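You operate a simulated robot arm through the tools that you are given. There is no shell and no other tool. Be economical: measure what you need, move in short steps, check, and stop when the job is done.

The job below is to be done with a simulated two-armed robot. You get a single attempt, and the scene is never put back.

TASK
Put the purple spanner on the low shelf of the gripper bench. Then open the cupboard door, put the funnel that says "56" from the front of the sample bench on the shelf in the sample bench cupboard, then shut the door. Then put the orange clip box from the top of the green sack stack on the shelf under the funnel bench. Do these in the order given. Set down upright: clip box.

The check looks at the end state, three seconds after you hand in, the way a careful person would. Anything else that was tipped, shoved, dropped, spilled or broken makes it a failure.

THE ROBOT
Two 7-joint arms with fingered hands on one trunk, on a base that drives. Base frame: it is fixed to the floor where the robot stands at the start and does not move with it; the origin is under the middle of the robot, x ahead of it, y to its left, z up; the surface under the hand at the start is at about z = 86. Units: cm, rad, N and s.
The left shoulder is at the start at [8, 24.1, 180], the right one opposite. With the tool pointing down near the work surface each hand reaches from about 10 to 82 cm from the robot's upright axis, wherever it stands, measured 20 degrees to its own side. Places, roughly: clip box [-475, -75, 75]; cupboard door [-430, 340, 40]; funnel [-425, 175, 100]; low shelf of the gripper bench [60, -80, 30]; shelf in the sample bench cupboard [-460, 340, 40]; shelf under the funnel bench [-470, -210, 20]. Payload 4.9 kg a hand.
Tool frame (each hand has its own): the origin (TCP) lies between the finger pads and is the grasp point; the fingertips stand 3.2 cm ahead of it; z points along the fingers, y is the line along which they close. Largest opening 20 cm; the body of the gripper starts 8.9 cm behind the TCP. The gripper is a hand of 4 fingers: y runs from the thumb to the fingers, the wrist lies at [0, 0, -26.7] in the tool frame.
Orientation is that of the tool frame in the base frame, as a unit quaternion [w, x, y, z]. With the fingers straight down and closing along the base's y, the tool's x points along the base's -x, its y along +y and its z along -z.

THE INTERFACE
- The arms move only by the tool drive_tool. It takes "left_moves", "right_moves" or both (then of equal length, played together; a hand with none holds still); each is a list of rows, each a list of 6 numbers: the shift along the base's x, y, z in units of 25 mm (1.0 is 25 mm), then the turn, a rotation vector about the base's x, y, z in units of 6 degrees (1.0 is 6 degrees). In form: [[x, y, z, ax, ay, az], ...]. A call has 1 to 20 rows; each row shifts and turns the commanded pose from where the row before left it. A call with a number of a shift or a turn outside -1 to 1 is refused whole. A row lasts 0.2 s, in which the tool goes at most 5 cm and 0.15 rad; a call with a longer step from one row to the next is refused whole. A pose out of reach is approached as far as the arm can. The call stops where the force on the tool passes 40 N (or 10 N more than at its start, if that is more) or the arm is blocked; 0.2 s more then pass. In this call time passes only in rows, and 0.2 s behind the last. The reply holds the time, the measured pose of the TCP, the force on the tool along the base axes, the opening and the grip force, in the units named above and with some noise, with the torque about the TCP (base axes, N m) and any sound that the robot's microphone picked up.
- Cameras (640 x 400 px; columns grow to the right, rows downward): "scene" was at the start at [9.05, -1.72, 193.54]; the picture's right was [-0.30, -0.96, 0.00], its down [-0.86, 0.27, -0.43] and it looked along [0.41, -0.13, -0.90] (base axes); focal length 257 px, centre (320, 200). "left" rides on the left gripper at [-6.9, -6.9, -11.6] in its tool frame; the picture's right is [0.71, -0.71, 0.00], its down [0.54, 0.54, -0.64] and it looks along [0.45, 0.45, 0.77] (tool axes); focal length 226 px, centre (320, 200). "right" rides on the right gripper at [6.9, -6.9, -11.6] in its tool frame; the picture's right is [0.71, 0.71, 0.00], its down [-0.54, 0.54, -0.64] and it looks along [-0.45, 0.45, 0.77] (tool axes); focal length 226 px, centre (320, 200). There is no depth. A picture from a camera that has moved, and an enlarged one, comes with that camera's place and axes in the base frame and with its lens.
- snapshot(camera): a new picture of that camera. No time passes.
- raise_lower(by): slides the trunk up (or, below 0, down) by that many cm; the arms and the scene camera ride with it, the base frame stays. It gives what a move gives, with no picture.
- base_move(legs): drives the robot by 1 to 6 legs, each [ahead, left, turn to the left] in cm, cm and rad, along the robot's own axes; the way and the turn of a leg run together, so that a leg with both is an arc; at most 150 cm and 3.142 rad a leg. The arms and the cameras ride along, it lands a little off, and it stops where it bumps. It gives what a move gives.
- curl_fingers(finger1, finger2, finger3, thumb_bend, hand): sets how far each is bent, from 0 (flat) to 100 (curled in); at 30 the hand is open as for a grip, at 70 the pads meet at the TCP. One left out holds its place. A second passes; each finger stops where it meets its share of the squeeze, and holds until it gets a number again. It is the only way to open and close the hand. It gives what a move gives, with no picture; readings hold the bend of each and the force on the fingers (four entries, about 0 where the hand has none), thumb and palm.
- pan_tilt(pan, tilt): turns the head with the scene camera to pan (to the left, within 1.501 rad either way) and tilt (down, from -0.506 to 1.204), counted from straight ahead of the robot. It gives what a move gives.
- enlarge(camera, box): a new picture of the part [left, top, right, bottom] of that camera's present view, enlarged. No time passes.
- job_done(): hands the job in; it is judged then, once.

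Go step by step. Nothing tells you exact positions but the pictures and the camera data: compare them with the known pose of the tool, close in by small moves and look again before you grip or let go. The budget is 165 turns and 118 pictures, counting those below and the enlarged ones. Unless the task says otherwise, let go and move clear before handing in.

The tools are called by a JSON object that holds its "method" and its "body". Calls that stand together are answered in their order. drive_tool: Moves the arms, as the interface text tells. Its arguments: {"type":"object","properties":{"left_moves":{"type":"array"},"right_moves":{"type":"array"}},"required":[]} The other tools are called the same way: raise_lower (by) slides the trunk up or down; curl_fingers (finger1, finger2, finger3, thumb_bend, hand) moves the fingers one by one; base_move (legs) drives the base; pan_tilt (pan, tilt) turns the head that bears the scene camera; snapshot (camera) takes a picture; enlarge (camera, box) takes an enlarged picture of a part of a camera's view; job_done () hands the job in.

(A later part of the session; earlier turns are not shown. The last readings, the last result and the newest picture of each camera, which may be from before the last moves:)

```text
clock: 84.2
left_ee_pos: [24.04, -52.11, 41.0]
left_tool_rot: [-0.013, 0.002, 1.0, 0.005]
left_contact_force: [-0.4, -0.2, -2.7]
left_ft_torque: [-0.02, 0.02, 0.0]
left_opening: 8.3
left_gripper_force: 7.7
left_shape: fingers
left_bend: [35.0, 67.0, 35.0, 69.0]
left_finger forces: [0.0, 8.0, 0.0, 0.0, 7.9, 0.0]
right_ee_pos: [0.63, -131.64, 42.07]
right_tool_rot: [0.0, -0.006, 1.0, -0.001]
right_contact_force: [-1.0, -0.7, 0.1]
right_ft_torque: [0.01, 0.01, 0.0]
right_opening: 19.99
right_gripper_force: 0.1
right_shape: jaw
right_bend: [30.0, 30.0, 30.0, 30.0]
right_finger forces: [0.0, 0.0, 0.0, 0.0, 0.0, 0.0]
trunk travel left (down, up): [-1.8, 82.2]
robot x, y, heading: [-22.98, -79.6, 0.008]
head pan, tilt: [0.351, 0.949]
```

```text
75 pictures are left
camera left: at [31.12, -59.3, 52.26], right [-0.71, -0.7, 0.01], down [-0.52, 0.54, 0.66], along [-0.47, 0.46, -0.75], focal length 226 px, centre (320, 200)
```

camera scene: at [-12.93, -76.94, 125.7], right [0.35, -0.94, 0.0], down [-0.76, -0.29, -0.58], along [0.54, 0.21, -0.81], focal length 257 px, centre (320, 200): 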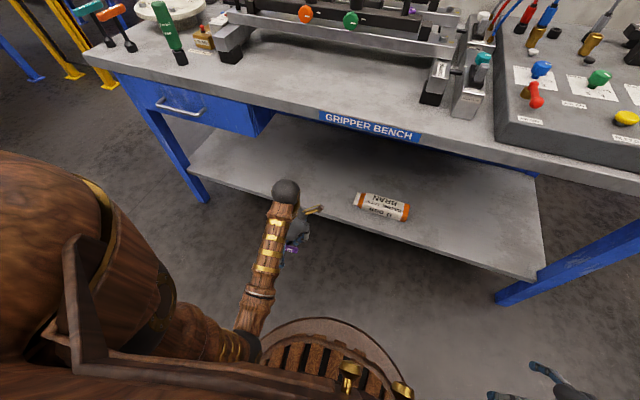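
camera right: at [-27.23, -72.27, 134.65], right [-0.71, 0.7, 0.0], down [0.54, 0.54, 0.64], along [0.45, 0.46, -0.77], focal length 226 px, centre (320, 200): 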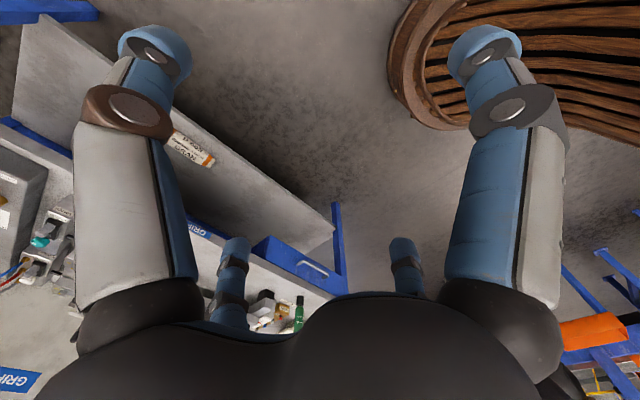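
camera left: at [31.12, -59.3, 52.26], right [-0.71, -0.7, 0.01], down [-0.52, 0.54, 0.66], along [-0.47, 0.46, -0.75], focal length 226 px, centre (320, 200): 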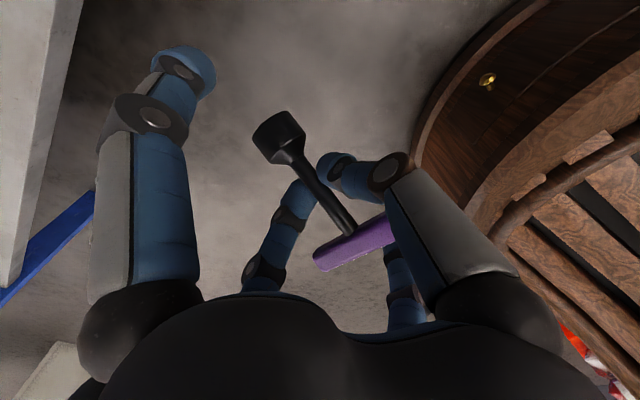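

Clear approach. I extend the arm forward with a slight pitch, in two stages.

{"method": "curl_fingers", "body": {"hand": "left", "finger3": 45}}

{"method": "drive_tool", "body": {"left_moves": [[0.9, 0, 0, 0, -0.3, 0], [0.9, 0, 0, 0, -0.3, 0], [0.9, 0, 0, 0, -0.3, 0], [0.9, 0, 0, 0, -0.3, 0], [0.9, 0, 0, 0, -0.3, 0], [0.9, 0, 0, 0, -0.3, 0], [0.9, 0, 0, 0, -0.3, 0]]}}

{"method": "enlarge", "body": {"camera": "scene", "box": [200, 120, 440, 270]}}

{"method": "snapshot", "body": {"camera": "left"}}

```text
clock: 85.2
left_ee_pos: [24.1, -52.16, 40.98]
left_tool_rot: [-0.013, 0.002, 1.0, 0.004]
left_contact_force: [-0.3, 0.2, -2.3]
left_ft_torque: [0.0, 0.03, -0.03]
left_opening: 8.33
left_gripper_force: 7.8
left_shape: fingers
left_bend: [35.0, 67.0, 45.0, 69.0]
left_finger forces: [0.0, 8.0, 0.1, 0.0, 7.8, 0.0]
right_ee_pos: [0.75, -131.76, 42.16]
right_tool_rot: [0.0, -0.006, 1.0, 0.0]
right_contact_force: [0.1, 0.1, 0.4]
right_ft_torque: [0.0, -0.02, 0.0]
right_opening: 19.99
right_gripper_force: 0.0
right_shape: jaw
right_bend: [30.0, 30.0, 30.0, 30.0]
right_finger forces: [0.0, 0.1, 0.0, 0.2, 0.0, 0.0]
trunk travel left (down, up): [-1.8, 82.2]
robot x, y, heading: [-23.04, -79.61, 0.014]
head pan, tilt: [0.351, 0.949]
```

```text
clock: 86.8
left_ee_pos: [39.93, -52.32, 41.0]
left_tool_rot: [0.097, 0.001, 0.995, 0.006]
left_contact_force: [-0.3, 0.6, -3.3]
left_ft_torque: [-0.01, 0.06, 0.01]
left_opening: 8.3
left_gripper_force: 7.9
left_shape: fingers
left_bend: [35.0, 67.0, 45.0, 69.0]
left_finger forces: [0.1, 7.9, 0.1, 0.0, 7.8, 0.1]
right_ee_pos: [0.83, -131.92, 42.19]
right_tool_rot: [0.0, -0.007, 1.0, 0.0]
right_contact_force: [0.0, -0.6, 0.4]
right_ft_torque: [0.0, -0.03, -0.02]
right_opening: 19.97
right_gripper_force: 0.1
right_shape: jaw
right_bend: [30.0, 30.0, 30.0, 30.0]
right_finger forces: [0.0, 0.0, 0.0, 0.0, 0.1, 0.0]
trunk travel left (down, up): [-1.8, 82.2]
robot x, y, heading: [-23.01, -79.63, 0.012]
head pan, tilt: [0.351, 0.949]
```

```text
2.67 times, centred on (320, 195) of scene
camera zoom: at [-12.9, -76.93, 125.69], right [0.35, -0.94, 0.0], down [-0.76, -0.29, -0.58], along [0.54, 0.21, -0.81], focal length 686 px, centre (320, 213)
```

zoom: 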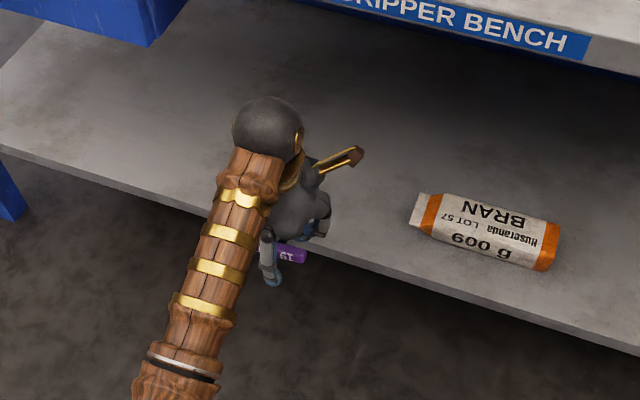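

```text
73 pictures are left
camera left: at [44.29, -59.38, 53.49], right [-0.69, -0.7, -0.14], down [-0.65, 0.54, 0.53], along [-0.3, 0.46, -0.83], focal length 226 px, centre (320, 200)
```

left: 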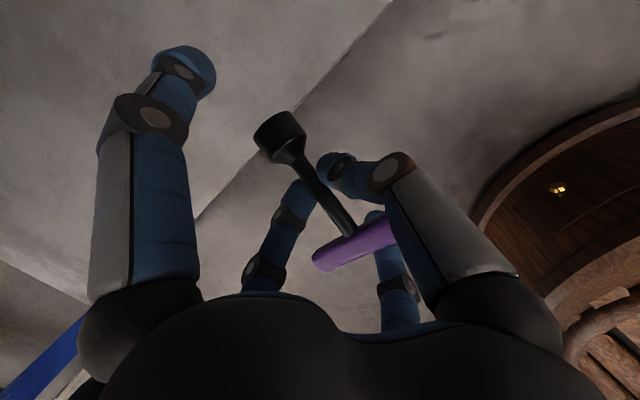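

Shelf edge confirmed near x≈45. I go on to x≈55.

{"method": "drive_tool", "body": {"left_moves": [[1, 0, 0, 0, -0.1, 0], [1, 0, 0, 0, -0.1, 0], [1, 0, 0, 0, 0, 0], [1, 0, 0, 0, 0, 0], [1, 0, 0, 0, 0, 0], [1, 0, 0, 0, 0, 0]]}}

{"method": "snapshot", "body": {"camera": "left"}}

{"method": "enlarge", "body": {"camera": "scene", "box": [200, 120, 440, 270]}}

```text
clock: 88.2
left_ee_pos: [54.77, -52.46, 40.93]
left_tool_rot: [0.108, 0.002, 0.994, 0.006]
left_contact_force: [-0.3, 0.2, -2.0]
left_ft_torque: [-0.03, 0.1, -0.02]
left_opening: 8.29
left_gripper_force: 7.9
left_shape: fingers
left_bend: [35.0, 67.0, 45.0, 69.0]
left_finger forces: [0.1, 7.8, 0.0, 0.1, 7.5, 0.0]
right_ee_pos: [0.66, -131.81, 42.1]
right_tool_rot: [0.0, -0.007, 1.0, 0.0]
right_contact_force: [-0.1, 0.0, -0.1]
right_ft_torque: [0.01, 0.0, -0.02]
right_opening: 19.98
right_gripper_force: 0.1
right_shape: jaw
right_bend: [30.0, 30.0, 30.0, 30.0]
right_finger forces: [0.1, 0.1, 0.0, 0.0, 0.1, 0.1]
trunk travel left (down, up): [-1.8, 82.2]
robot x, y, heading: [-22.68, -79.84, 0.019]
head pan, tilt: [0.351, 0.949]
```

```text
72 pictures are left
camera left: at [58.91, -59.61, 53.52], right [-0.69, -0.7, -0.16], down [-0.66, 0.54, 0.52], along [-0.28, 0.47, -0.84], focal length 226 px, centre (320, 200)
```

left: 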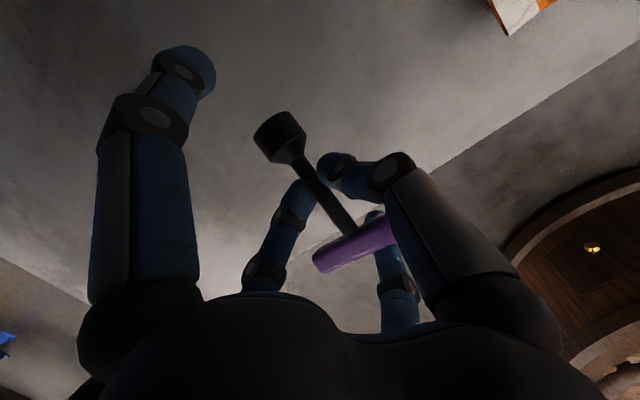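

```text
2.67 times, centred on (320, 195) of scene
camera zoom: at [-12.89, -76.95, 125.69], right [0.35, -0.94, 0.0], down [-0.76, -0.29, -0.58], along [0.54, 0.21, -0.81], focal length 686 px, centre (320, 213)
```

zoom: 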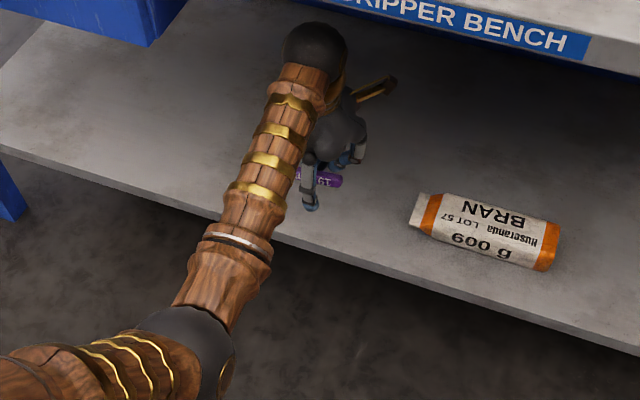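

Spanner is over the shelf. I lower to just above it.

{"method": "drive_tool", "body": {"left_moves": [[0, 0, -0.7, 0, 0, 0], [0, 0, -0.7, 0, 0, 0], [0, 0, -0.6, 0, 0, 0], [0, 0, -0.3, 0, 0, 0]]}}

{"method": "drive_tool", "body": {"left_moves": [[0, 0, -0.2, 0, 0, 0]]}}

{"method": "snapshot", "body": {"camera": "left"}}

```text
clock: 89.2
left_ee_pos: [54.85, -52.3, 35.33]
left_tool_rot: [0.107, 0.003, 0.994, 0.005]
left_contact_force: [-0.7, 0.4, -1.5]
left_ft_torque: [0.02, 0.04, 0.0]
left_opening: 8.32
left_gripper_force: 7.0
left_shape: fingers
left_bend: [35.0, 67.0, 45.0, 69.0]
left_finger forces: [0.1, 7.8, 0.0, 0.0, 7.7, 0.1]
right_ee_pos: [0.69, -131.84, 42.12]
right_tool_rot: [0.0, -0.007, 1.0, 0.0]
right_contact_force: [0.3, -0.2, 0.6]
right_ft_torque: [-0.01, -0.02, 0.0]
right_opening: 19.99
right_gripper_force: 0.0
right_shape: jaw
right_bend: [30.0, 30.0, 30.0, 30.0]
right_finger forces: [0.0, 0.0, 0.0, 0.0, 0.0, 0.1]
trunk travel left (down, up): [-1.8, 82.2]
robot x, y, heading: [-23.06, -79.52, 0.013]
head pan, tilt: [0.351, 0.949]
```

```text
clock: 89.6
left_ee_pos: [54.79, -52.17, 34.76]
left_tool_rot: [0.108, 0.002, 0.994, 0.005]
left_contact_force: [-0.4, 0.2, -1.8]
left_ft_torque: [-0.02, 0.09, -0.01]
left_opening: 8.3
left_gripper_force: 8.2
left_shape: fingers
left_bend: [35.0, 67.0, 45.0, 69.0]
left_finger forces: [0.0, 7.8, 0.5, 0.0, 7.7, 0.0]
right_ee_pos: [0.84, -131.98, 42.15]
right_tool_rot: [0.0, -0.006, 1.0, 0.0]
right_contact_force: [-0.1, -0.5, 0.4]
right_ft_torque: [0.01, 0.0, -0.01]
right_opening: 20.02
right_gripper_force: 0.1
right_shape: jaw
right_bend: [30.0, 30.0, 30.0, 30.0]
right_finger forces: [0.1, 0.1, 0.1, 0.1, 0.0, 0.1]
trunk travel left (down, up): [-1.8, 82.2]
robot x, y, heading: [-22.47, -79.77, 0.01]
head pan, tilt: [0.351, 0.949]
```

```text
70 pictures are left
camera left: at [58.88, -59.33, 47.41], right [-0.69, -0.7, -0.16], down [-0.67, 0.54, 0.52], along [-0.28, 0.47, -0.84], focal length 226 px, centre (320, 200)
```

left: 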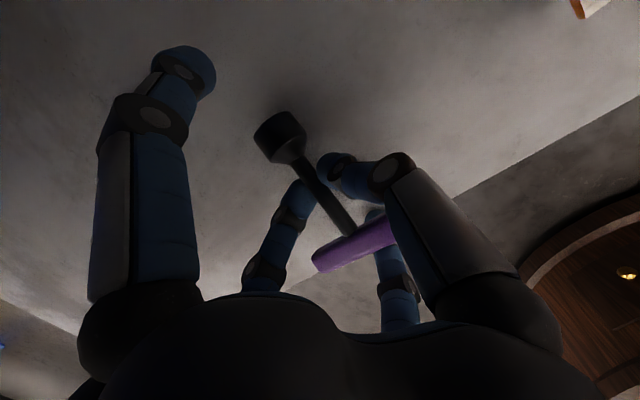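

Finger3 just touches the shelf. I flatten the pitch so the spanner is level and lower the last bit.

{"method": "drive_tool", "body": {"left_moves": [[0, 0, 0, 0, 0.7, 0], [0, 0, 0, 0, 0.7, 0], [0, 0, -0.1, 0, 0.6, 0], [0, 0, -0.2, 0, 0, 0]]}}

{"method": "snapshot", "body": {"camera": "left"}}

```text
clock: 90.6
left_ee_pos: [54.91, -52.3, 33.99]
left_tool_rot: [0.003, 0.002, 1.0, 0.005]
left_contact_force: [-0.1, 0.0, -0.8]
left_ft_torque: [0.02, -0.01, 0.04]
left_opening: 8.3
left_gripper_force: 8.0
left_shape: fingers
left_bend: [35.0, 67.0, 45.0, 71.0]
left_finger forces: [0.1, 8.0, 0.0, 0.0, 7.9, 0.0]
right_ee_pos: [0.67, -131.86, 42.15]
right_tool_rot: [0.0, -0.006, 1.0, -0.001]
right_contact_force: [-0.9, -0.1, -0.4]
right_ft_torque: [0.0, 0.0, 0.03]
right_opening: 20.01
right_gripper_force: 0.1
right_shape: jaw
right_bend: [30.0, 30.0, 30.0, 30.0]
right_finger forces: [0.0, 0.0, 0.0, 0.0, 0.0, 0.0]
trunk travel left (down, up): [-1.8, 82.2]
robot x, y, heading: [-22.87, -79.5, 0.011]
head pan, tilt: [0.351, 0.949]
```

```text
69 pictures are left
camera left: at [61.49, -59.36, 45.48], right [-0.71, -0.7, -0.01], down [-0.54, 0.54, 0.65], along [-0.45, 0.46, -0.76], focal length 226 px, centre (320, 200)
```

left: 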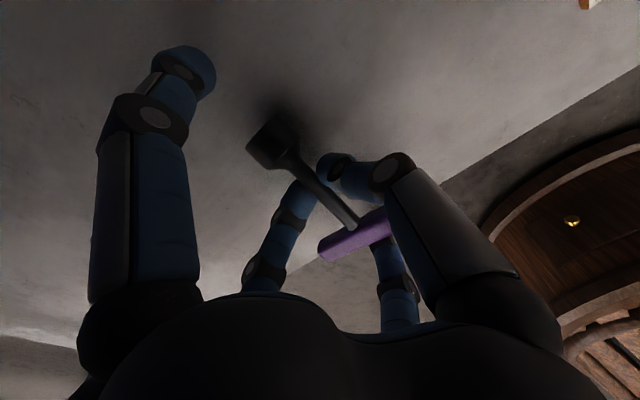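

Essentially in contact; I release gently, rise and check.

{"method": "curl_fingers", "body": {"hand": "left", "finger2": 60, "thumb_bend": 60}}

{"method": "drive_tool", "body": {"left_moves": [[0, 0, 0.5, 0, 0, 0], [0, 0, 0.7, 0, 0, 0], [0, 0, 0.8, 0, 0, 0], [0, 0, 0.8, 0, 0, 0]]}}

{"method": "snapshot", "body": {"camera": "left"}}

```text
clock: 91.6
left_ee_pos: [54.72, -52.22, 34.01]
left_tool_rot: [0.002, 0.002, 1.0, 0.006]
left_contact_force: [-0.2, 0.0, -0.7]
left_ft_torque: [0.03, 0.03, -0.01]
left_opening: 8.81
left_gripper_force: 0.9
left_shape: fingers
left_bend: [35.0, 60.0, 45.0, 60.0]
left_finger forces: [0.1, 0.0, 0.3, 0.0, 0.1, 0.0]
right_ee_pos: [0.76, -131.89, 42.18]
right_tool_rot: [0.0, -0.006, 1.0, 0.001]
right_contact_force: [-0.7, 0.2, 0.0]
right_ft_torque: [0.0, 0.0, 0.02]
right_opening: 20.0
right_gripper_force: 0.1
right_shape: jaw
right_bend: [30.0, 30.0, 30.0, 30.0]
right_finger forces: [0.0, 0.0, 0.0, 0.0, 0.2, 0.0]
trunk travel left (down, up): [-1.8, 82.2]
robot x, y, heading: [-23.04, -79.79, 0.01]
head pan, tilt: [0.351, 0.949]
```

```text
clock: 92.6
left_ee_pos: [54.95, -52.25, 41.09]
left_tool_rot: [0.003, 0.002, 1.0, 0.005]
left_contact_force: [0.0, -0.2, 0.4]
left_ft_torque: [0.01, -0.03, 0.01]
left_opening: 8.81
left_gripper_force: 0.1
left_shape: fingers
left_bend: [35.0, 60.0, 45.0, 60.0]
left_finger forces: [0.0, 0.0, 0.1, 0.1, 0.1, 0.0]
right_ee_pos: [0.71, -131.86, 42.18]
right_tool_rot: [0.0, -0.006, 1.0, 0.001]
right_contact_force: [0.7, 0.6, 0.0]
right_ft_torque: [-0.01, -0.04, 0.02]
right_opening: 19.96
right_gripper_force: 0.2
right_shape: jaw
right_bend: [30.0, 30.0, 30.0, 30.0]
right_finger forces: [0.0, 0.0, 0.0, 0.1, 0.1, 0.0]
trunk travel left (down, up): [-1.8, 82.2]
robot x, y, heading: [-22.78, -79.53, 0.01]
head pan, tilt: [0.351, 0.949]
```

```text
68 pictures are left
camera left: at [61.56, -59.26, 52.53], right [-0.71, -0.7, -0.01], down [-0.54, 0.54, 0.65], along [-0.45, 0.46, -0.76], focal length 226 px, centre (320, 200)
```

left: 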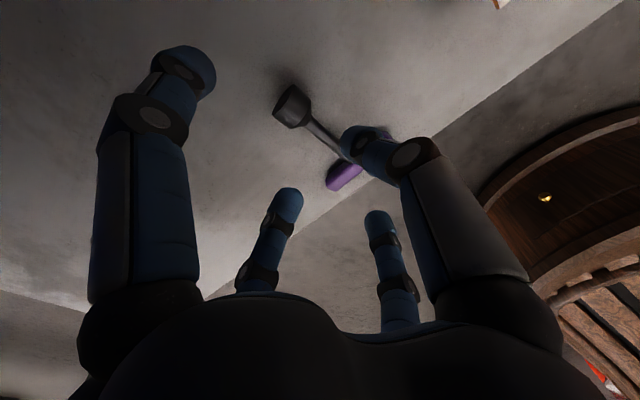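

Spanner rests on the low shelf. I back out, tuck the left hand, turn around and look at the way to the sample bench.

{"method": "base_move", "body": {"legs": [[-75, 0, 0]]}}

{"method": "raise_lower", "body": {"by": 60}}

{"method": "drive_tool", "body": {"left_moves": [[-1, 0, 0, 0, 0, 0], [-1, 0, 0, 0, 0, 0], [-1, 0, 0, 0, 0, 0], [-1, 0, 0, 0, 0, 0], [-1, 0, 0, 0, 0, 0], [-1, 0, 0, 0, 0, 0], [-1, 0, 0, 0, 0, 0], [-1, 0, 0, 0, 0, 0], [-1, 0, 0, 0, 0, 0], [-1, 0, 0, 0, 0, 0], [-1, 0, 0, 0, 0, 0], [-1, 0, 0, 0, 0, 0]]}}

{"method": "pan_tilt", "body": {"pan": 0, "tilt": 0.5}}

{"method": "enlarge", "body": {"camera": "scene", "box": [160, 100, 480, 300]}}

{"method": "base_move", "body": {"legs": [[0, 0, 3.13]]}}

{"method": "pan_tilt", "body": {"pan": 0.0, "tilt": 0.35}}

{"method": "snapshot", "body": {"camera": "scene"}}

```text
clock: 96.7
left_ee_pos: [-20.68, -52.85, 41.15]
left_tool_rot: [0.003, 0.0, 1.0, 0.006]
left_contact_force: [-0.7, 0.4, 0.7]
left_ft_torque: [0.02, -0.04, -0.01]
left_opening: 8.82
left_gripper_force: 0.0
left_shape: fingers
left_bend: [35.0, 60.0, 45.0, 60.0]
left_finger forces: [0.0, 0.1, 0.1, 0.0, 0.0, 0.0]
right_ee_pos: [-74.51, -132.84, 42.13]
right_tool_rot: [0.0, -0.008, 1.0, 0.0]
right_contact_force: [-0.8, 0.4, 0.7]
right_ft_torque: [0.02, -0.03, 0.01]
right_opening: 19.98
right_gripper_force: 0.0
right_shape: jaw
right_bend: [30.0, 30.0, 30.0, 30.0]
right_finger forces: [0.0, 0.1, 0.0, 0.0, 0.0, 0.0]
trunk travel left (down, up): [-1.8, 82.2]
robot x, y, heading: [-98.02, -80.74, 0.021]
head pan, tilt: [0.351, 0.949]
```

```text
refused: 60 is not a number from -40 to 40
```

```text
clock: 99.3
left_ee_pos: [-50.82, -52.91, 41.24]
left_tool_rot: [0.003, 0.0, 1.0, 0.006]
left_contact_force: [0.1, 0.0, 0.1]
left_ft_torque: [-0.02, 0.01, 0.02]
left_opening: 8.8
left_gripper_force: 0.1
left_shape: fingers
left_bend: [35.0, 60.0, 45.0, 60.0]
left_finger forces: [0.0, 0.0, 0.0, 0.0, 0.0, 0.0]
right_ee_pos: [-74.57, -132.77, 42.13]
right_tool_rot: [0.0, -0.009, 1.0, 0.0]
right_contact_force: [0.1, 0.5, 0.4]
right_ft_torque: [0.0, 0.03, 0.0]
right_opening: 20.0
right_gripper_force: 0.2
right_shape: jaw
right_bend: [30.0, 30.0, 30.0, 30.0]
right_finger forces: [0.0, 0.1, 0.0, 0.0, 0.0, 0.0]
trunk travel left (down, up): [-1.8, 82.2]
robot x, y, heading: [-98.25, -80.64, 0.016]
head pan, tilt: [0.351, 0.949]
```

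```text
clock: 100.2
left_ee_pos: [-50.68, -52.78, 41.15]
left_tool_rot: [0.003, 0.0, 1.0, 0.005]
left_contact_force: [-0.6, 0.2, -0.1]
left_ft_torque: [0.04, 0.0, 0.0]
left_opening: 8.84
left_gripper_force: 0.0
left_shape: fingers
left_bend: [35.0, 60.0, 45.0, 60.0]
left_finger forces: [0.0, 0.0, 0.0, 0.0, 0.0, 0.0]
right_ee_pos: [-74.6, -132.73, 42.18]
right_tool_rot: [0.0, -0.008, 1.0, -0.001]
right_contact_force: [0.1, -0.3, -0.1]
right_ft_torque: [0.0, 0.02, 0.02]
right_opening: 20.0
right_gripper_force: 0.0
right_shape: jaw
right_bend: [30.0, 30.0, 30.0, 30.0]
right_finger forces: [0.0, 0.0, 0.0, 0.0, 0.0, 0.0]
trunk travel left (down, up): [-1.8, 82.2]
robot x, y, heading: [-98.2, -80.76, 0.017]
head pan, tilt: [0.0, 0.499]
```

```text
2.00 times, centred on (320, 200) of scene
camera zoom: at [-86.07, -80.34, 129.44], right [0.02, -1.0, 0.0], down [-0.48, -0.01, -0.88], along [0.88, 0.01, -0.48], focal length 515 px, centre (320, 200)
```

zoom: 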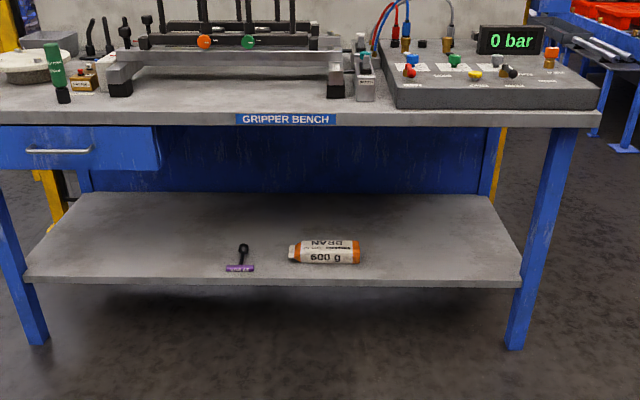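

```text
clock: 106.0
left_ee_pos: [-152.3, -76.61, 41.06]
left_tool_rot: [0.002, 0.953, -0.303, 0.003]
left_contact_force: [20.6, -0.1, 1.9]
left_ft_torque: [0.07, 0.9, -1.0]
left_opening: 6.2
left_gripper_force: 10.0
left_shape: fingers
left_bend: [46.0, 60.0, 45.0, 60.0]
left_finger forces: [21.3, 0.0, 0.0, 0.0, 0.0, 0.0]
right_ee_pos: [-88.66, -24.16, 42.22]
right_tool_rot: [0.0, 0.958, -0.285, -0.001]
right_contact_force: [0.7, 0.3, 0.4]
right_ft_torque: [0.0, 0.02, 0.02]
right_opening: 19.99
right_gripper_force: 0.1
right_shape: jaw
right_bend: [30.0, 30.0, 30.0, 30.0]
right_finger forces: [0.0, 0.1, 0.0, 0.0, 0.0, 0.1]
trunk travel left (down, up): [-1.8, 82.2]
robot x, y, heading: [-98.65, -80.64, 2.565]
head pan, tilt: [0.0, 0.499]
stopped in leg 1: the force on the tool passed its limit at 43 N (the readings are from after the stop); the commanded pose is now the measured one
```

```text
clock: 106.8
left_ee_pos: [-152.49, -76.58, 41.18]
left_tool_rot: [0.002, 0.953, -0.301, 0.0]
left_contact_force: [26.3, 1.1, 2.3]
left_ft_torque: [0.02, 1.06, -1.35]
left_opening: 5.85
left_gripper_force: 13.1
left_shape: fingers
left_bend: [47.0, 60.0, 45.0, 60.0]
left_finger forces: [26.3, 0.0, 0.1, 0.0, 0.0, 0.1]
right_ee_pos: [-88.77, -24.1, 42.16]
right_tool_rot: [-0.001, 0.959, -0.285, 0.0]
right_contact_force: [-0.5, -0.1, -0.6]
right_ft_torque: [0.0, 0.0, -0.01]
right_opening: 20.03
right_gripper_force: 0.1
right_shape: jaw
right_bend: [30.0, 30.0, 30.0, 30.0]
right_finger forces: [0.1, 0.0, 0.0, 0.1, 0.1, 0.1]
trunk travel left (down, up): [-1.8, 82.2]
robot x, y, heading: [-97.97, -80.72, 2.564]
head pan, tilt: [0.0, 0.351]
```

```text
66 pictures are left
camera scene: at [-108.22, -73.75, 130.82], right [0.55, 0.84, 0.0], down [0.29, -0.19, -0.94], along [-0.79, 0.51, -0.34], focal length 257 px, centre (320, 200)
```

scene: 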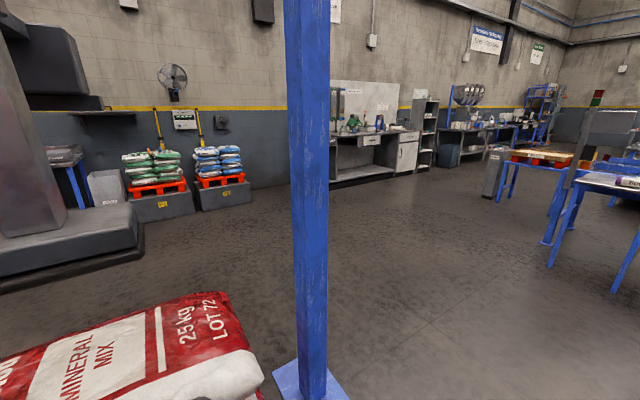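

The turn stopped as a finger met something (a sack stack on the left). I turn back a bit, raise the trunk for an overview and look around.

{"method": "base_move", "body": {"legs": [[0, 0, -0.35]]}}

{"method": "raise_lower", "body": {"by": 40}}

{"method": "pan_tilt", "body": {"pan": 0.9, "tilt": 0.5}}

{"method": "snapshot", "body": {"camera": "scene"}}

{"method": "pan_tilt", "body": {"pan": 0.0, "tilt": 0.5}}

{"method": "snapshot", "body": {"camera": "scene"}}

```text
clock: 108.2
left_ee_pos: [-147.91, -58.53, 41.11]
left_tool_rot: [0.002, 0.888, -0.46, 0.001]
left_contact_force: [0.3, 0.8, -0.2]
left_ft_torque: [0.01, 0.0, 0.0]
left_opening: 8.8
left_gripper_force: 0.0
left_shape: fingers
left_bend: [35.0, 60.0, 45.0, 60.0]
left_finger forces: [0.0, 0.0, 0.0, 0.0, 0.0, 0.1]
right_ee_pos: [-70.22, -30.73, 42.13]
right_tool_rot: [0.0, 0.895, -0.446, -0.001]
right_contact_force: [0.1, 0.1, 0.3]
right_ft_torque: [0.02, 0.0, -0.01]
right_opening: 20.02
right_gripper_force: 0.1
right_shape: jaw
right_bend: [30.0, 30.0, 30.0, 30.0]
right_finger forces: [0.1, 0.1, 0.0, 0.1, 0.0, 0.1]
trunk travel left (down, up): [-1.8, 82.2]
robot x, y, heading: [-97.89, -80.57, 2.217]
head pan, tilt: [0.0, 0.351]
```

```text
clock: 112.0
left_ee_pos: [-148.03, -58.38, 81.13]
left_tool_rot: [0.002, 0.888, -0.46, 0.001]
left_contact_force: [-0.4, 0.2, -1.0]
left_ft_torque: [0.0, -0.01, 0.05]
left_opening: 8.81
left_gripper_force: 0.1
left_shape: fingers
left_bend: [35.0, 60.0, 45.0, 60.0]
left_finger forces: [0.1, 0.0, 0.0, 0.0, 0.0, 0.0]
right_ee_pos: [-70.28, -30.69, 82.24]
right_tool_rot: [0.0, 0.895, -0.446, 0.001]
right_contact_force: [-0.4, 0.5, 0.2]
right_ft_torque: [0.04, 0.02, 0.02]
right_opening: 20.01
right_gripper_force: 0.1
right_shape: jaw
right_bend: [30.0, 30.0, 30.0, 30.0]
right_finger forces: [0.1, 0.0, 0.0, 0.0, 0.1, 0.0]
trunk travel left (down, up): [-41.8, 42.2]
robot x, y, heading: [-98.38, -80.64, 2.219]
head pan, tilt: [0.0, 0.351]
```

```text
clock: 113.2
left_ee_pos: [-147.99, -58.43, 81.04]
left_tool_rot: [0.002, 0.888, -0.46, 0.0]
left_contact_force: [-0.3, -0.3, -0.3]
left_ft_torque: [-0.01, 0.05, -0.01]
left_opening: 8.78
left_gripper_force: 0.0
left_shape: fingers
left_bend: [35.0, 60.0, 45.0, 60.0]
left_finger forces: [0.0, 0.1, 0.0, 0.0, 0.0, 0.0]
right_ee_pos: [-70.24, -30.67, 82.1]
right_tool_rot: [0.0, 0.895, -0.446, 0.0]
right_contact_force: [0.0, -0.2, 0.6]
right_ft_torque: [-0.01, -0.02, -0.04]
right_opening: 19.97
right_gripper_force: 0.0
right_shape: jaw
right_bend: [30.0, 30.0, 30.0, 30.0]
right_finger forces: [0.1, 0.0, 0.0, 0.0, 0.0, 0.1]
trunk travel left (down, up): [-41.8, 42.2]
robot x, y, heading: [-98.24, -80.38, 2.218]
head pan, tilt: [0.901, 0.499]
```

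```text
65 pictures are left
camera scene: at [-108.96, -77.87, 169.45], right [0.02, 1.0, 0.0], down [0.48, -0.01, -0.88], along [-0.88, 0.02, -0.48], focal length 257 px, centre (320, 200)
```

scene: 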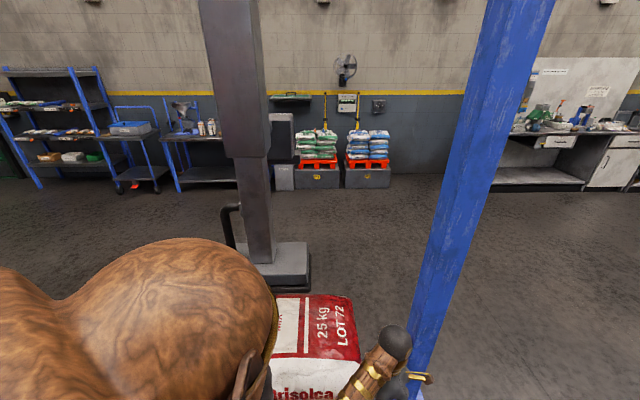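

```text
clock: 114.5
left_ee_pos: [-148.02, -58.53, 81.05]
left_tool_rot: [0.003, 0.888, -0.459, 0.001]
left_contact_force: [-0.5, 0.9, 0.1]
left_ft_torque: [0.0, -0.02, 0.02]
left_opening: 8.79
left_gripper_force: 0.1
left_shape: fingers
left_bend: [35.0, 60.0, 45.0, 60.0]
left_finger forces: [0.0, 0.1, 0.1, 0.0, 0.0, 0.0]
right_ee_pos: [-70.26, -30.64, 82.07]
right_tool_rot: [0.001, 0.895, -0.446, 0.0]
right_contact_force: [-0.1, 0.3, -0.2]
right_ft_torque: [0.0, -0.02, 0.05]
right_opening: 20.02
right_gripper_force: 0.1
right_shape: jaw
right_bend: [30.0, 30.0, 30.0, 30.0]
right_finger forces: [0.1, 0.0, 0.1, 0.0, 0.1, 0.1]
trunk travel left (down, up): [-41.8, 42.2]
robot x, y, heading: [-98.42, -80.72, 2.219]
head pan, tilt: [0.0, 0.499]
```

```text
64 pictures are left
camera scene: at [-105.35, -70.84, 169.45], right [0.8, 0.6, 0.0], down [0.29, -0.38, -0.88], along [-0.53, 0.7, -0.48], focal length 257 px, centre (320, 200)
```

scene: 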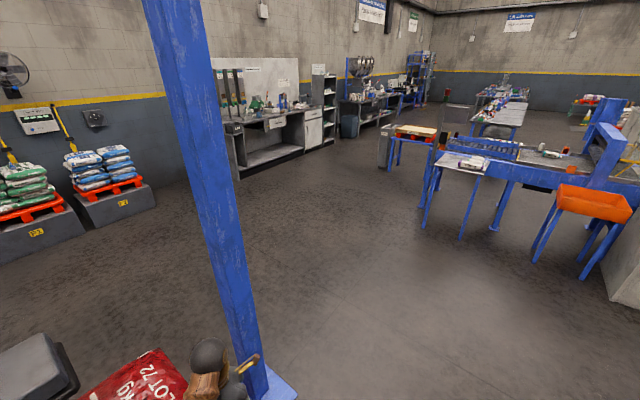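

The way is clear: past the blue post on its right side, then diagonally to the sample bench. I drive there.

{"method": "base_move", "body": {"legs": [[0, 0, -0.65], [110, 0, 0], [0, 0, 1.05], [140, 0, 0], [130, 0, 0], [0, 0, 0.52]]}}

{"method": "pan_tilt", "body": {"pan": -0.1, "tilt": 0.65}}

{"method": "snapshot", "body": {"camera": "scene"}}

```text
clock: 139.0
left_ee_pos: [-381.47, 133.18, 81.0]
left_tool_rot: [0.002, 1.0, -0.002, 0.002]
left_contact_force: [0.1, 0.7, -0.5]
left_ft_torque: [0.0, 0.01, 0.03]
left_opening: 8.8
left_gripper_force: 0.0
left_shape: fingers
left_bend: [35.0, 60.0, 45.0, 60.0]
left_finger forces: [0.0, 0.1, 0.0, 0.0, 0.1, 0.0]
right_ee_pos: [-358.96, 212.73, 82.14]
right_tool_rot: [0.0, 1.0, 0.015, -0.001]
right_contact_force: [-0.6, 0.3, -0.1]
right_ft_torque: [0.0, 0.02, -0.02]
right_opening: 19.99
right_gripper_force: 0.0
right_shape: jaw
right_bend: [30.0, 30.0, 30.0, 30.0]
right_finger forces: [0.0, 0.1, 0.0, 0.0, 0.0, 0.1]
trunk travel left (down, up): [-41.8, 42.2]
robot x, y, heading: [-334.1, 160.66, -3.112]
head pan, tilt: [0.0, 0.499]
```

```text
clock: 139.7
left_ee_pos: [-381.42, 133.21, 81.1]
left_tool_rot: [0.002, 1.0, -0.003, 0.002]
left_contact_force: [-0.4, -0.1, -0.4]
left_ft_torque: [0.0, 0.01, 0.03]
left_opening: 8.81
left_gripper_force: 0.1
left_shape: fingers
left_bend: [35.0, 60.0, 45.0, 60.0]
left_finger forces: [0.1, 0.1, 0.0, 0.1, 0.1, 0.1]
right_ee_pos: [-358.95, 212.78, 82.19]
right_tool_rot: [0.0, 1.0, 0.015, 0.0]
right_contact_force: [-0.3, -0.2, 0.3]
right_ft_torque: [-0.03, 0.01, -0.01]
right_opening: 20.0
right_gripper_force: 0.1
right_shape: jaw
right_bend: [30.0, 30.0, 30.0, 30.0]
right_finger forces: [0.0, 0.1, 0.1, 0.0, 0.0, 0.0]
trunk travel left (down, up): [-41.8, 42.2]
robot x, y, heading: [-334.4, 160.95, -3.115]
head pan, tilt: [-0.099, 0.649]
```

```text
63 pictures are left
camera scene: at [-346.0, 161.66, 168.12], right [0.07, 1.0, 0.0], down [0.6, -0.04, -0.8], along [-0.79, 0.06, -0.6], focal length 257 px, centre (320, 200)
```

scene: 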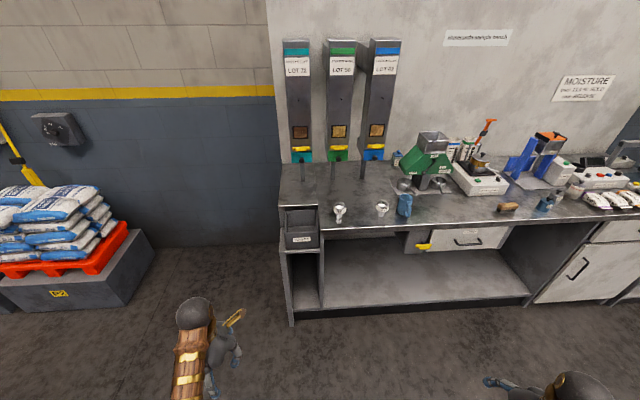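

{"method": "enlarge", "body": {"camera": "scene", "box": [300, 120, 480, 260]}}

{"method": "enlarge", "body": {"camera": "scene", "box": [470, 120, 640, 320]}}

```text
2.86 times, centred on (390, 190) of scene
camera zoom: at [-346.0, 161.66, 168.12], right [0.07, 1.0, 0.0], down [0.6, -0.04, -0.8], along [-0.79, 0.06, -0.6], focal length 735 px, centre (120, 229)
```

zoom: 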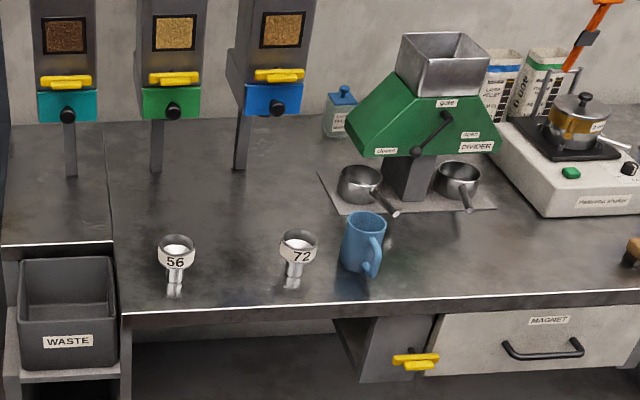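

```text
2.00 times, centred on (555, 220) of scene
camera zoom: at [-346.0, 161.66, 168.12], right [0.07, 1.0, 0.0], down [0.6, -0.04, -0.8], along [-0.79, 0.06, -0.6], focal length 515 px, centre (-150, 160)
```

zoom: 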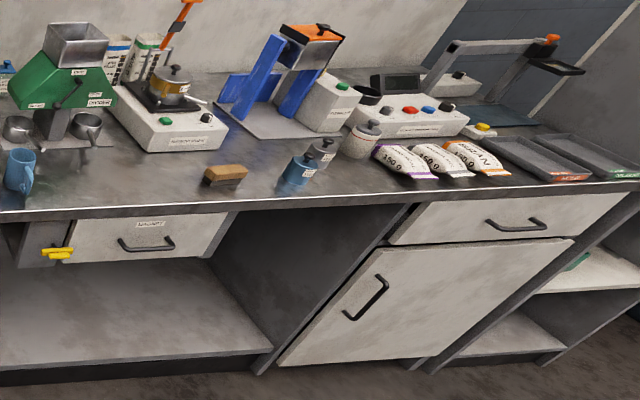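

The funnel "56" stands on the bench front at about (-431,177,~89–98); the cupboard door (vertical handle on its near side at about y=314, hinge on the far side) is further right. I look to the right before strafing there.

{"method": "pan_tilt", "body": {"pan": -1.4, "tilt": 0.6}}

{"method": "snapshot", "body": {"camera": "scene"}}

```text
clock: 141.1
left_ee_pos: [-381.35, 133.27, 80.95]
left_tool_rot: [0.001, 1.0, -0.002, 0.001]
left_contact_force: [-0.3, -0.2, 0.0]
left_ft_torque: [-0.01, 0.0, -0.02]
left_opening: 8.82
left_gripper_force: 0.1
left_shape: fingers
left_bend: [35.0, 60.0, 45.0, 60.0]
left_finger forces: [0.0, 0.1, 0.0, 0.1, 0.0, 0.0]
right_ee_pos: [-358.96, 212.8, 82.23]
right_tool_rot: [0.0, 1.0, 0.015, 0.0]
right_contact_force: [0.3, -1.0, 0.2]
right_ft_torque: [-0.01, 0.02, -0.03]
right_opening: 20.01
right_gripper_force: 0.0
right_shape: jaw
right_bend: [30.0, 30.0, 30.0, 30.0]
right_finger forces: [0.0, 0.0, 0.0, 0.0, 0.0, 0.0]
trunk travel left (down, up): [-41.8, 42.2]
robot x, y, heading: [-334.47, 160.75, -3.117]
head pan, tilt: [-1.4, 0.6]
```

```text
60 pictures are left
camera scene: at [-339.1, 169.72, 168.54], right [0.98, 0.2, 0.0], down [0.11, -0.55, -0.83], along [-0.16, 0.81, -0.56], focal length 257 px, centre (320, 200)
```

scene: 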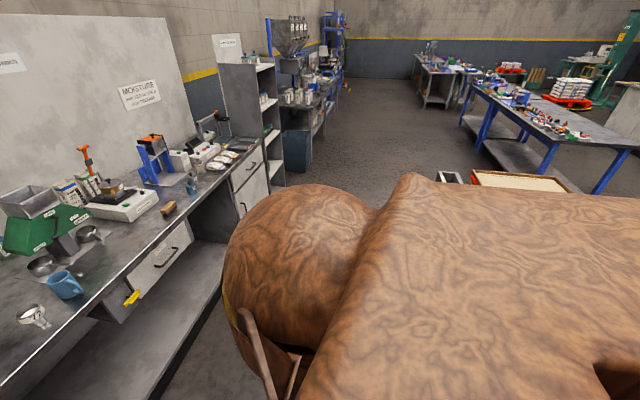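

Free way along the bench front. I strafe right towards the cupboard.

{"method": "base_move", "body": {"legs": [[0, -150, 0], [0, -26, -0.025]]}}

{"method": "pan_tilt", "body": {"pan": 0.1, "tilt": 0.85}}

{"method": "snapshot", "body": {"camera": "scene"}}

```text
clock: 150.1
left_ee_pos: [-385.82, 312.48, 81.02]
left_tool_rot: [0.001, 1.0, -0.022, 0.002]
left_contact_force: [0.0, 0.5, 0.5]
left_ft_torque: [0.02, -0.01, -0.01]
left_opening: 8.8
left_gripper_force: 0.0
left_shape: fingers
left_bend: [35.0, 60.0, 45.0, 60.0]
left_finger forces: [0.1, 0.0, 0.1, 0.0, 0.0, 0.0]
right_ee_pos: [-360.21, 390.98, 82.24]
right_tool_rot: [0.0, 1.0, -0.006, 0.0]
right_contact_force: [-0.3, 0.4, -0.2]
right_ft_torque: [0.04, -0.01, 0.01]
right_opening: 19.98
right_gripper_force: 0.1
right_shape: jaw
right_bend: [30.0, 30.0, 30.0, 30.0]
right_finger forces: [0.0, 0.0, 0.0, 0.0, 0.0, 0.1]
trunk travel left (down, up): [-41.8, 42.2]
robot x, y, heading: [-338.06, 338.29, 3.128]
head pan, tilt: [-1.4, 0.6]
```

```text
clock: 151.7
left_ee_pos: [-385.81, 312.41, 81.14]
left_tool_rot: [0.001, 1.0, -0.023, 0.001]
left_contact_force: [-0.3, 0.1, -0.2]
left_ft_torque: [-0.02, 0.01, -0.03]
left_opening: 8.8
left_gripper_force: 0.1
left_shape: fingers
left_bend: [35.0, 60.0, 45.0, 60.0]
left_finger forces: [0.0, 0.0, 0.0, 0.0, 0.0, 0.0]
right_ee_pos: [-360.22, 390.92, 82.12]
right_tool_rot: [0.0, 1.0, -0.005, 0.0]
right_contact_force: [0.1, -1.0, 0.4]
right_ft_torque: [0.02, -0.04, -0.03]
right_opening: 19.98
right_gripper_force: 0.1
right_shape: jaw
right_bend: [30.0, 30.0, 30.0, 30.0]
right_finger forces: [0.0, 0.1, 0.0, 0.0, 0.0, 0.0]
trunk travel left (down, up): [-41.8, 42.2]
robot x, y, heading: [-337.9, 338.36, 3.13]
head pan, tilt: [0.099, 0.85]
```

```text
59 pictures are left
camera scene: at [-348.45, 337.82, 166.45], right [-0.09, 1.0, 0.0], down [0.75, 0.07, -0.66], along [-0.66, -0.06, -0.75], focal length 257 px, centre (320, 200)
```

scene: 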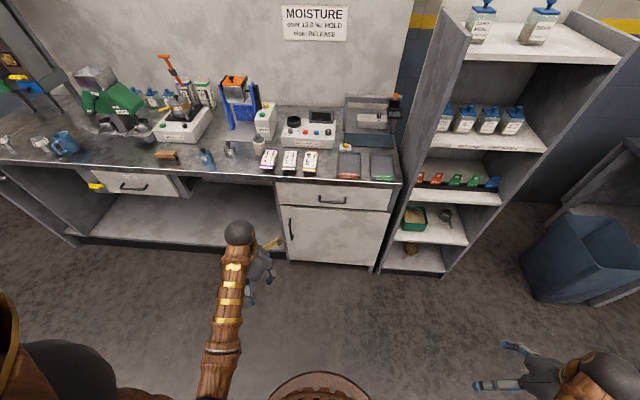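

{"method": "enlarge", "body": {"camera": "scene", "box": [230, 160, 420, 290]}}

```text
3.08 times, centred on (325, 225) of scene
camera zoom: at [-348.45, 337.82, 166.45], right [-0.09, 1.0, 0.0], down [0.75, 0.07, -0.66], along [-0.66, -0.06, -0.75], focal length 792 px, centre (305, 123)
```

zoom: 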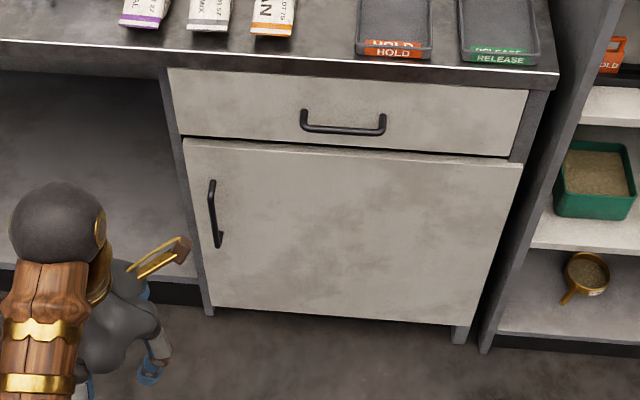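

Door: y≈310–366, z≈10–66, face x≈-431, hinge at y≈366; vertical handle bar at (-427, 315), z 42–60. I back slightly, lower the trunk, and turn the left hand horizontal in front of the handle.

{"method": "base_move", "body": {"legs": [[-10, 0, 0.012]]}}

{"method": "raise_lower", "body": {"by": -38}}

{"method": "curl_fingers", "body": {"hand": "left", "finger1": 30, "finger2": 52, "finger3": 30, "thumb_bend": 52}}

{"method": "drive_tool", "body": {"left_moves": [[-1, 0, 0.3, 0, 1, 0], [-1, 0, 0.3, 0, 1, 0], [-1, 0, 0.3, 0, 1, 0], [-1, 0, 0.3, 0, 1, 0], [-1, 0, 0.3, 0, 1, 0], [-1, 0, 0.3, 0, 1, 0], [-1, 0, 0.3, 0, 1, 0], [-1, 0, 0.3, 0, 1, 0], [-1, 0, 0.3, 0, 1, 0], [-1, 0, 0.3, 0, 1, 0], [-1, 0, 0.3, 0, 1, 0], [-1, 0, 0.1, 0, 1, 0], [-0.5, 0, 0, 0, 1, 0], [0, 0, 0, 0, 1, 0], [0, 0, 0, 0, 1, 0]]}}

{"method": "snapshot", "body": {"camera": "left"}}

{"method": "snapshot", "body": {"camera": "scene"}}

```text
clock: 152.8
left_ee_pos: [-375.32, 311.94, 81.12]
left_tool_rot: [0.002, 1.0, -0.017, 0.001]
left_contact_force: [0.0, 0.6, 0.0]
left_ft_torque: [0.01, 0.0, -0.04]
left_opening: 8.8
left_gripper_force: 0.1
left_shape: fingers
left_bend: [35.0, 60.0, 45.0, 60.0]
left_finger forces: [0.0, 0.0, 0.0, 0.0, 0.1, 0.0]
right_ee_pos: [-350.72, 390.79, 82.16]
right_tool_rot: [0.0, 1.0, 0.001, 0.0]
right_contact_force: [0.7, 0.2, 0.1]
right_ft_torque: [0.0, 0.01, -0.03]
right_opening: 19.96
right_gripper_force: 0.0
right_shape: jaw
right_bend: [30.0, 30.0, 30.0, 30.0]
right_finger forces: [0.0, 0.0, 0.0, 0.0, 0.0, 0.0]
trunk travel left (down, up): [-41.8, 42.2]
robot x, y, heading: [-327.57, 338.5, -3.141]
head pan, tilt: [0.099, 0.85]
```

```text
clock: 156.5
left_ee_pos: [-375.33, 311.86, 43.02]
left_tool_rot: [0.002, 1.0, -0.017, 0.001]
left_contact_force: [-0.3, -0.3, 0.3]
left_ft_torque: [-0.03, -0.02, -0.01]
left_opening: 8.79
left_gripper_force: 0.0
left_shape: fingers
left_bend: [35.0, 60.0, 45.0, 60.0]
left_finger forces: [0.0, 0.1, 0.0, 0.1, 0.1, 0.1]
right_ee_pos: [-350.59, 390.71, 44.16]
right_tool_rot: [0.0, 1.0, 0.001, -0.001]
right_contact_force: [-0.2, 0.6, 0.0]
right_ft_torque: [-0.03, 0.0, 0.02]
right_opening: 20.0
right_gripper_force: 0.0
right_shape: jaw
right_bend: [30.0, 30.0, 30.0, 30.0]
right_finger forces: [0.0, 0.0, 0.1, 0.0, 0.0, 0.0]
trunk travel left (down, up): [-3.8, 80.2]
robot x, y, heading: [-327.46, 338.29, -3.142]
head pan, tilt: [0.099, 0.85]
```

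```text
clock: 157.5
left_ee_pos: [-375.3, 311.83, 43.02]
left_tool_rot: [0.002, 1.0, -0.017, 0.002]
left_contact_force: [-0.4, -0.5, 0.0]
left_ft_torque: [0.04, -0.03, 0.02]
left_opening: 10.73
left_gripper_force: 0.0
left_shape: fingers
left_bend: [30.0, 52.0, 30.0, 52.0]
left_finger forces: [0.0, 0.0, 0.0, 0.0, 0.0, 0.0]
right_ee_pos: [-350.71, 390.67, 44.12]
right_tool_rot: [-0.001, 1.0, 0.0, 0.0]
right_contact_force: [-0.5, 0.6, 0.1]
right_ft_torque: [-0.01, -0.03, -0.05]
right_opening: 20.0
right_gripper_force: 0.1
right_shape: jaw
right_bend: [30.0, 30.0, 30.0, 30.0]
right_finger forces: [0.0, 0.0, 0.0, 0.0, 0.0, 0.1]
trunk travel left (down, up): [-3.8, 80.2]
robot x, y, heading: [-327.67, 338.17, -3.136]
head pan, tilt: [0.099, 0.85]
```

```text
clock: 160.7
left_ee_pos: [-406.62, 312.18, 51.57]
left_tool_rot: [0.012, 0.723, -0.015, -0.691]
left_contact_force: [-0.6, -0.3, 0.1]
left_ft_torque: [0.03, 0.0, 0.03]
left_opening: 10.76
left_gripper_force: 0.0
left_shape: fingers
left_bend: [30.0, 52.0, 30.0, 52.0]
left_finger forces: [0.0, 0.0, 0.1, 0.0, 0.0, 0.0]
left hand out of reach, approached as far as the arm can: row 15
right_ee_pos: [-350.67, 390.67, 44.19]
right_tool_rot: [0.0, 1.0, 0.001, 0.001]
right_contact_force: [-0.3, -0.3, 0.3]
right_ft_torque: [0.03, 0.0, 0.0]
right_opening: 19.97
right_gripper_force: 0.0
right_shape: jaw
right_bend: [30.0, 30.0, 30.0, 30.0]
right_finger forces: [0.0, 0.0, 0.0, 0.0, 0.0, 0.0]
trunk travel left (down, up): [-3.8, 80.2]
robot x, y, heading: [-327.8, 338.03, -3.144]
head pan, tilt: [0.099, 0.85]
```

```text
57 pictures are left
camera left: at [-395.53, 319.2, 58.63], right [0.04, 0.68, -0.73], down [0.66, -0.56, -0.49], along [-0.75, -0.47, -0.47], focal length 226 px, centre (320, 200)
```

left: 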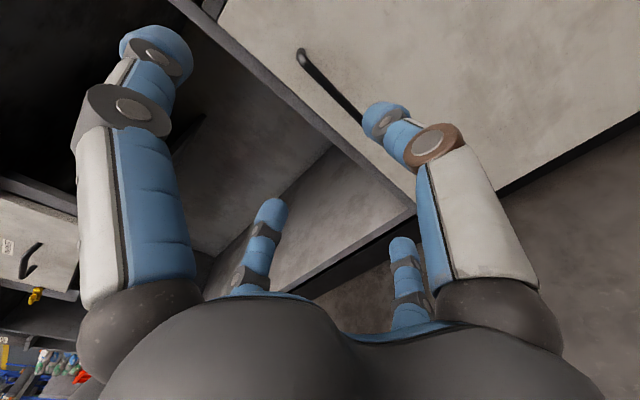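

```text
56 pictures are left
camera scene: at [-338.29, 337.64, 128.45], right [-0.1, 0.99, 0.0], down [0.75, 0.07, -0.66], along [-0.66, -0.07, -0.75], focal length 257 px, centre (320, 200)
```

scene: 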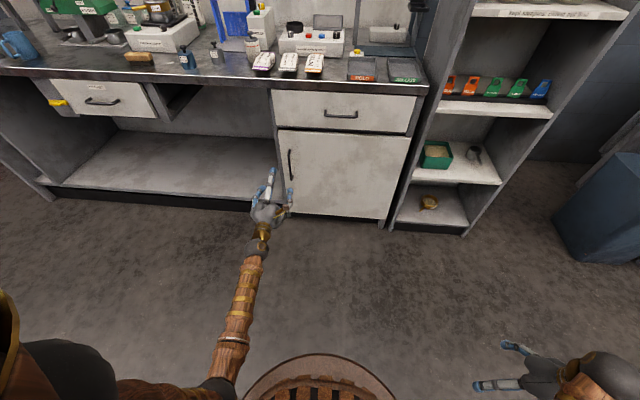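

Handle bar is at y≈314.5, z≈40–57. I move the hand forward in line with it.

{"method": "drive_tool", "body": {"left_moves": [[-0.8, 0.25, -0.2, 0, 0, 0], [-0.8, 0.25, -0.2, 0, 0, 0], [-0.8, 0.25, -0.2, 0, 0, 0], [-0.8, 0.25, -0.2, 0, 0, 0], [-0.8, 0, 0, 0, 0, 0]]}}

{"method": "snapshot", "body": {"camera": "left"}}

{"method": "enlarge", "body": {"camera": "scene", "box": [220, 110, 380, 260]}}

```text
clock: 161.9
left_ee_pos: [-414.19, 314.04, 50.39]
left_tool_rot: [0.012, 0.708, -0.01, -0.706]
left_contact_force: [-0.2, 0.1, 0.3]
left_ft_torque: [0.02, -0.01, -0.05]
left_opening: 10.76
left_gripper_force: 0.1
left_shape: fingers
left_bend: [30.0, 52.0, 30.0, 52.0]
left_finger forces: [0.0, 0.0, 0.0, 0.0, 0.1, 0.1]
left hand out of reach, approached as far as the arm can: row 1, 2
right_ee_pos: [-350.7, 390.63, 44.03]
right_tool_rot: [0.0, 1.0, 0.001, 0.0]
right_contact_force: [0.0, -0.5, 0.1]
right_ft_torque: [-0.02, -0.03, 0.0]
right_opening: 19.97
right_gripper_force: 0.0
right_shape: jaw
right_bend: [30.0, 30.0, 30.0, 30.0]
right_finger forces: [0.0, 0.0, 0.0, 0.0, 0.0, 0.0]
trunk travel left (down, up): [-3.8, 80.2]
robot x, y, heading: [-327.92, 338.35, -3.143]
head pan, tilt: [0.099, 0.85]
```

```text
55 pictures are left
camera left: at [-402.76, 321.1, 57.03], right [0.0, 0.68, -0.73], down [0.65, -0.56, -0.52], along [-0.76, -0.47, -0.44], focal length 226 px, centre (320, 200)
```

left: 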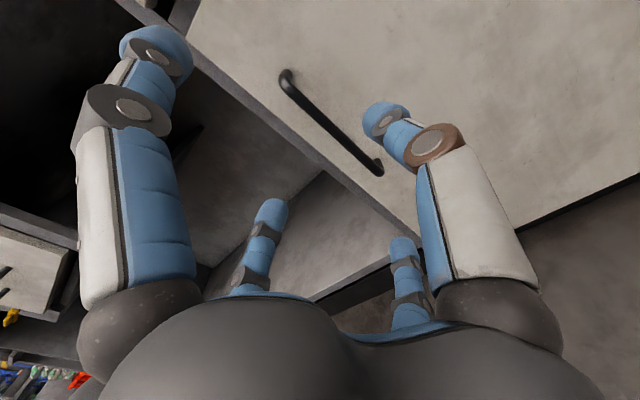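

```text
2.67 times, centred on (300, 185) of scene
camera zoom: at [-338.33, 337.65, 128.44], right [-0.1, 0.99, 0.0], down [0.75, 0.07, -0.66], along [-0.66, -0.07, -0.75], focal length 686 px, centre (373, 240)
```

zoom: 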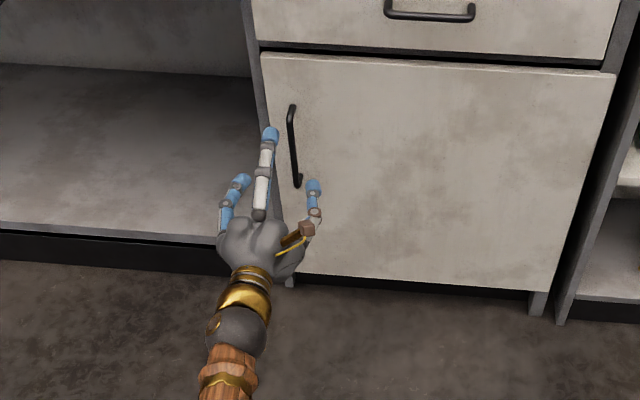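

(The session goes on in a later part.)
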